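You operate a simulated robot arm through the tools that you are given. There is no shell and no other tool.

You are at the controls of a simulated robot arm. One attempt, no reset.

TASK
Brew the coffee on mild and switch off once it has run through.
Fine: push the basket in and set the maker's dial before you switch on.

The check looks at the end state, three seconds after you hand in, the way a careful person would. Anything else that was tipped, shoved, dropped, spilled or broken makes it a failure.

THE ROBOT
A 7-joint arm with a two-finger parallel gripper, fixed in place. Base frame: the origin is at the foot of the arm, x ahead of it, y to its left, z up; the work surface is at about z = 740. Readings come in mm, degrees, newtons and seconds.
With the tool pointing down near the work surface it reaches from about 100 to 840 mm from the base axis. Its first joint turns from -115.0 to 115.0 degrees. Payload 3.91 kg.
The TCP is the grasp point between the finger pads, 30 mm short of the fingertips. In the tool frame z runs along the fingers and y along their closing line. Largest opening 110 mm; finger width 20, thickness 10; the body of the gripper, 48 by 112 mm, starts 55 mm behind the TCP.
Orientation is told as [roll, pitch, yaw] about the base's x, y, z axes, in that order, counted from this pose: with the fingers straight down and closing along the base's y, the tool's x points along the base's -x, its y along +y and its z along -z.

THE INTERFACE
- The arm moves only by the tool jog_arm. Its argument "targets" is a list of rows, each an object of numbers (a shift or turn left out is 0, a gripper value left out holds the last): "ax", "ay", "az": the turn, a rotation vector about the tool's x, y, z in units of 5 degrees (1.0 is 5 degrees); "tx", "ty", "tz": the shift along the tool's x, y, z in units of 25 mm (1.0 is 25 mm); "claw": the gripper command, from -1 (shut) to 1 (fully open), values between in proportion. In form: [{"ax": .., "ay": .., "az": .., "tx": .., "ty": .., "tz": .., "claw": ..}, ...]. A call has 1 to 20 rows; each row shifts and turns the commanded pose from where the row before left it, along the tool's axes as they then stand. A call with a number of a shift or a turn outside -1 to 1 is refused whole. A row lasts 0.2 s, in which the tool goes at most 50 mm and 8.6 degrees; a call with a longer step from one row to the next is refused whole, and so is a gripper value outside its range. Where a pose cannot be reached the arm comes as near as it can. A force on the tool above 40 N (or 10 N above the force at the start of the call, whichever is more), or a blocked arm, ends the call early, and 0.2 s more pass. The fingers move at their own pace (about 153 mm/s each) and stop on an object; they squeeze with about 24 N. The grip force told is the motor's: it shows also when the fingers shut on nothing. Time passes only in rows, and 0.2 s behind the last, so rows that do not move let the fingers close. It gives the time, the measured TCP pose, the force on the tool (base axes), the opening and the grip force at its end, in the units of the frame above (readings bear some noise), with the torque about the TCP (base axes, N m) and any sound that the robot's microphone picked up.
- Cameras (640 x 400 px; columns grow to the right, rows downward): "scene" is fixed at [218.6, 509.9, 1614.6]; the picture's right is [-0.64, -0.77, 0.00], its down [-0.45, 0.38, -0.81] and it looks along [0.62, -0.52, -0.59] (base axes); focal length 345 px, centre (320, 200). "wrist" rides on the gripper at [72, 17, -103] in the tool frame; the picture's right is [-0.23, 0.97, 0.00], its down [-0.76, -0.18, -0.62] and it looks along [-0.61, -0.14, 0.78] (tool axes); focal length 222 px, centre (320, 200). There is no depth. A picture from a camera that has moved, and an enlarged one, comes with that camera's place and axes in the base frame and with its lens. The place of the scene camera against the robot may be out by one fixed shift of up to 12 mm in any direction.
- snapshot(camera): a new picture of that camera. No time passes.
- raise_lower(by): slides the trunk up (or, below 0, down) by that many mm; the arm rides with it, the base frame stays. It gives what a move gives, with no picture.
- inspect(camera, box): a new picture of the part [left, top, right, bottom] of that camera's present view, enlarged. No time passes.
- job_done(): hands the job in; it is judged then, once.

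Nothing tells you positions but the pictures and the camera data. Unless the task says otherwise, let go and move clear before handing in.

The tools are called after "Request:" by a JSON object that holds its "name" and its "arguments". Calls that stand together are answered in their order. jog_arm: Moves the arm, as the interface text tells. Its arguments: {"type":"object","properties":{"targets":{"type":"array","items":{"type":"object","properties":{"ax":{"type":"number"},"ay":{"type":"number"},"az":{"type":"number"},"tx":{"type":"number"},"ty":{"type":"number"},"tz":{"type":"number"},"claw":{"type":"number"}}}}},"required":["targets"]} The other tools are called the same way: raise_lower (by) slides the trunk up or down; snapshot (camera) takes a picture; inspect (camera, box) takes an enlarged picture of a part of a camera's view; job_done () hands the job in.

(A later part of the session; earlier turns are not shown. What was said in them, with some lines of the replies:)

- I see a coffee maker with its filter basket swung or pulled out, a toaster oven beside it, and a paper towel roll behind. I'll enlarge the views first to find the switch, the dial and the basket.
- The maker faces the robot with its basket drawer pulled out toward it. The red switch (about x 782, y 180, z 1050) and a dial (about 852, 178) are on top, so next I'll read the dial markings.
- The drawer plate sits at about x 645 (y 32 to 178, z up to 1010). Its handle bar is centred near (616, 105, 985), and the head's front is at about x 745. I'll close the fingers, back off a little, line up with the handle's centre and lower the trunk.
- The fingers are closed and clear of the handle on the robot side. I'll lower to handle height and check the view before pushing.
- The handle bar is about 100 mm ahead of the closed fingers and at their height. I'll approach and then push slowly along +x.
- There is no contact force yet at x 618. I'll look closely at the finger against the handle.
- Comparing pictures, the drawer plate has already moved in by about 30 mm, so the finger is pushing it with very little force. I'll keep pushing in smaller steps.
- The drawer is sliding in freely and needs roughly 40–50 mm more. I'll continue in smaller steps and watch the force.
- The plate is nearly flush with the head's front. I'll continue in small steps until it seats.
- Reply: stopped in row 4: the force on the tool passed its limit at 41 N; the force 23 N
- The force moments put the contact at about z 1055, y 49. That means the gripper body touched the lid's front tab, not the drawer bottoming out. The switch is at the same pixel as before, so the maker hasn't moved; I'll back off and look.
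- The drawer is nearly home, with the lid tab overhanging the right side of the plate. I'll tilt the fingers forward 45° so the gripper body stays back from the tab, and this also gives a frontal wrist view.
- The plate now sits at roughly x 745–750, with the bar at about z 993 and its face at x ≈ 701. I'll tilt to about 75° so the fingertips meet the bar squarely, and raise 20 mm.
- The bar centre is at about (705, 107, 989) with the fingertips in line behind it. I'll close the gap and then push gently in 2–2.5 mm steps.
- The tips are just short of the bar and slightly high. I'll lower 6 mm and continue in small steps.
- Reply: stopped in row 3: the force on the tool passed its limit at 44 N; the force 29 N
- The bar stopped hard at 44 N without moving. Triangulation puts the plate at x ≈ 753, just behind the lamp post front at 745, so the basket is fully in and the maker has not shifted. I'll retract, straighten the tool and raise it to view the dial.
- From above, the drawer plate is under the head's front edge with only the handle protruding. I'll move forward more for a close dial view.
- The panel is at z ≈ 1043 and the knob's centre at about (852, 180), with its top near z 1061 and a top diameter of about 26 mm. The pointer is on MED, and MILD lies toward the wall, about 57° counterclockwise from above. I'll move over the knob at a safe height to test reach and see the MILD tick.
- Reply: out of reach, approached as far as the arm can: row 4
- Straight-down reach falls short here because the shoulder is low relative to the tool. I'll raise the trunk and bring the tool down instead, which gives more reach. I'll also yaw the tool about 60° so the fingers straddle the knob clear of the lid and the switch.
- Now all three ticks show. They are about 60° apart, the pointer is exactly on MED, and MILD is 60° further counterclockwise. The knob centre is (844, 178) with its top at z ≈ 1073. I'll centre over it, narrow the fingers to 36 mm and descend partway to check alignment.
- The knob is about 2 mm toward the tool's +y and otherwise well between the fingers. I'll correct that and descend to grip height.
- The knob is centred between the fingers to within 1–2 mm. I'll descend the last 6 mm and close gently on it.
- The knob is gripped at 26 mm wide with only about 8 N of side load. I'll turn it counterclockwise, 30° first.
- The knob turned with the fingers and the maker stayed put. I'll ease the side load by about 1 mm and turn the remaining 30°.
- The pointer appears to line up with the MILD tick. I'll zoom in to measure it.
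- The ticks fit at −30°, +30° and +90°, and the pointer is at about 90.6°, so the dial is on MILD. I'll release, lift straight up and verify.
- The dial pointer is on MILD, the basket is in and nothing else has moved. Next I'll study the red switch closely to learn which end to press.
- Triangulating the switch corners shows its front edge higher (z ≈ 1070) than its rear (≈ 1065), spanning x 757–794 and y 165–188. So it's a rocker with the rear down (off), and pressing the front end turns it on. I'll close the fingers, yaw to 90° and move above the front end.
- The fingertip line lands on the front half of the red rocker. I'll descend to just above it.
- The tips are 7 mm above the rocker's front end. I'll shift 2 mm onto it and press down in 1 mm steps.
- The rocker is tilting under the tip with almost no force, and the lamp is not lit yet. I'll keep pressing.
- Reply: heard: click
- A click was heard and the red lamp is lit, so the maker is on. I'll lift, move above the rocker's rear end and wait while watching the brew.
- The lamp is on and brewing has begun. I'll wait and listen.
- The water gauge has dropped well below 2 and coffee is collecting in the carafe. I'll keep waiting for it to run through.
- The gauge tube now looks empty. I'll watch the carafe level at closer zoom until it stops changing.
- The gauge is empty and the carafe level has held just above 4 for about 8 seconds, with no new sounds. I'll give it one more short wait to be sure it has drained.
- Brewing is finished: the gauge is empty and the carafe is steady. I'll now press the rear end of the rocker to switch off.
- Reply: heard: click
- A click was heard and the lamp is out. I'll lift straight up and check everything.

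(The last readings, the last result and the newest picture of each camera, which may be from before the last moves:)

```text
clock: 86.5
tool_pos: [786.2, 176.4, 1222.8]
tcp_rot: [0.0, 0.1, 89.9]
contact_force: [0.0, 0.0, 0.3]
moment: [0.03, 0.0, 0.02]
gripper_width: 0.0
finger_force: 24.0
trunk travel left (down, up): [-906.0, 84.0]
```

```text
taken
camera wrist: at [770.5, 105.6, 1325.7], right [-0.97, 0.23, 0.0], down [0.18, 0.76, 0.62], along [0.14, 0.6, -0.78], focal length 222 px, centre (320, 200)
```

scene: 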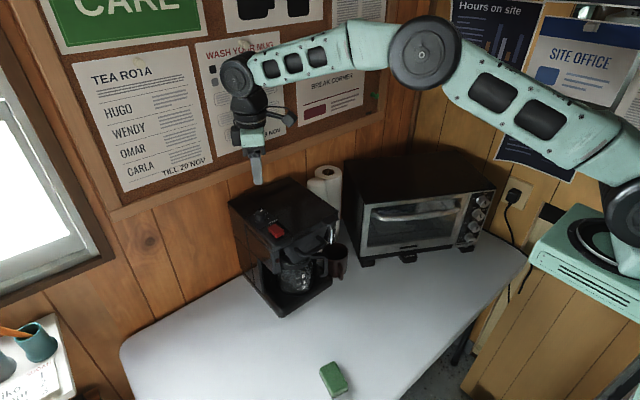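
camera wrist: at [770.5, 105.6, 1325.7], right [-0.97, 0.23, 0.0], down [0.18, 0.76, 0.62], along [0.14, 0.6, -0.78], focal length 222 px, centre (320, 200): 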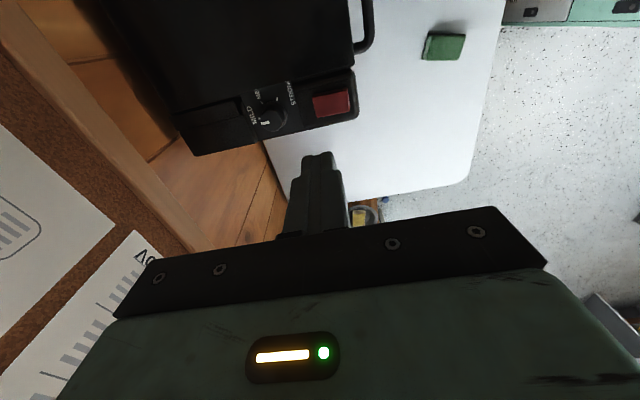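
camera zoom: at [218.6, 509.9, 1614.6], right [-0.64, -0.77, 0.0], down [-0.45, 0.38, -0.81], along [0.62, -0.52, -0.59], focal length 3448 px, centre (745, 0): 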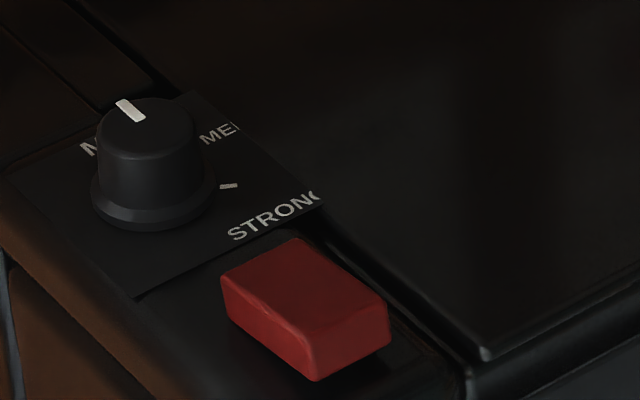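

The rocker is back in its original rear-down position, the lamp is off, the dial is on MILD and the maker sits at the same pixels as at the start. I'll move the arm clear toward the base.

Request:
{"name": "jog_arm", "arguments": {"targets": [{"ty": 1}, {"ty": 1}, {"ty": 1}, {"ty": 1}, {"ty": 1}, {"ty": 1}, {"ty": 1}, {"ty": 1}, {}]}}

Request:
{"name": "snapshot", "arguments": {"camera": "scene"}}

Request:
{"name": "inspect", "arguments": {"camera": "scene", "box": [230, 200, 370, 310]}}

```text
clock: 88.5
tool_pos: [586.5, 178.7, 1225.2]
tcp_rot: [0.0, 0.1, 90.0]
contact_force: [0.6, 0.1, -0.1]
moment: [-0.01, 0.04, 0.03]
gripper_width: 0.1
finger_force: 23.5
trunk travel left (down, up): [-906.0, 84.0]
```

```text
taken
```

scene: 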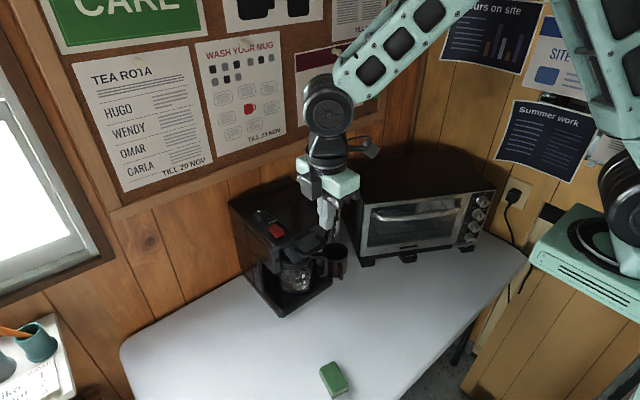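

```text
3.64 times, centred on (300, 255) of scene
camera zoom: at [218.6, 509.9, 1614.6], right [-0.64, -0.77, 0.0], down [-0.45, 0.38, -0.81], along [0.62, -0.52, -0.59], focal length 1254 px, centre (393, 0)
```

zoom: 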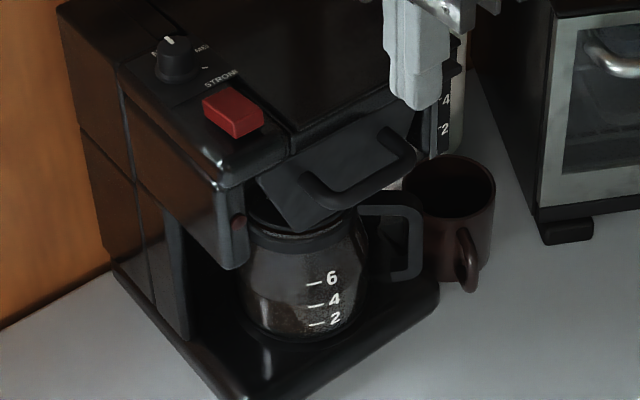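

The basket is in, the dial is on MILD, the coffee is in the carafe, and the maker is off with its lamp out. Nothing else was disturbed and the arm is clear, so I'm handing in.

Request:
{"name": "job_done", "arguments": {}}

```text
The job is handed in.
```

The coffee was brewed on mild, and the maker is switched off with its lamp out. I handed the job in with the arm clear, but no verdict has come back.

- **Basket:** I pushed it in until it hit its stop. On the first try the gripper body bumped the lid's front tab at about 41 N, so I backed off and pushed again with the fingers tilted. The maker did not move.
- **Dial:** I turned it from MED to MILD before switching on, and the pointer lines up with the MILD mark.
- **Brew:** The lamp lit with a click when I switched on. I waited until the water gauge was empty and the coffee level, near the 4 mark, had stopped rising.
- **Switch-off:** I pressed the other end of the switch, heard a click, and the lamp went out.

In the last pictures the maker and mug were where they had been, and nothing looked tipped or spilled.
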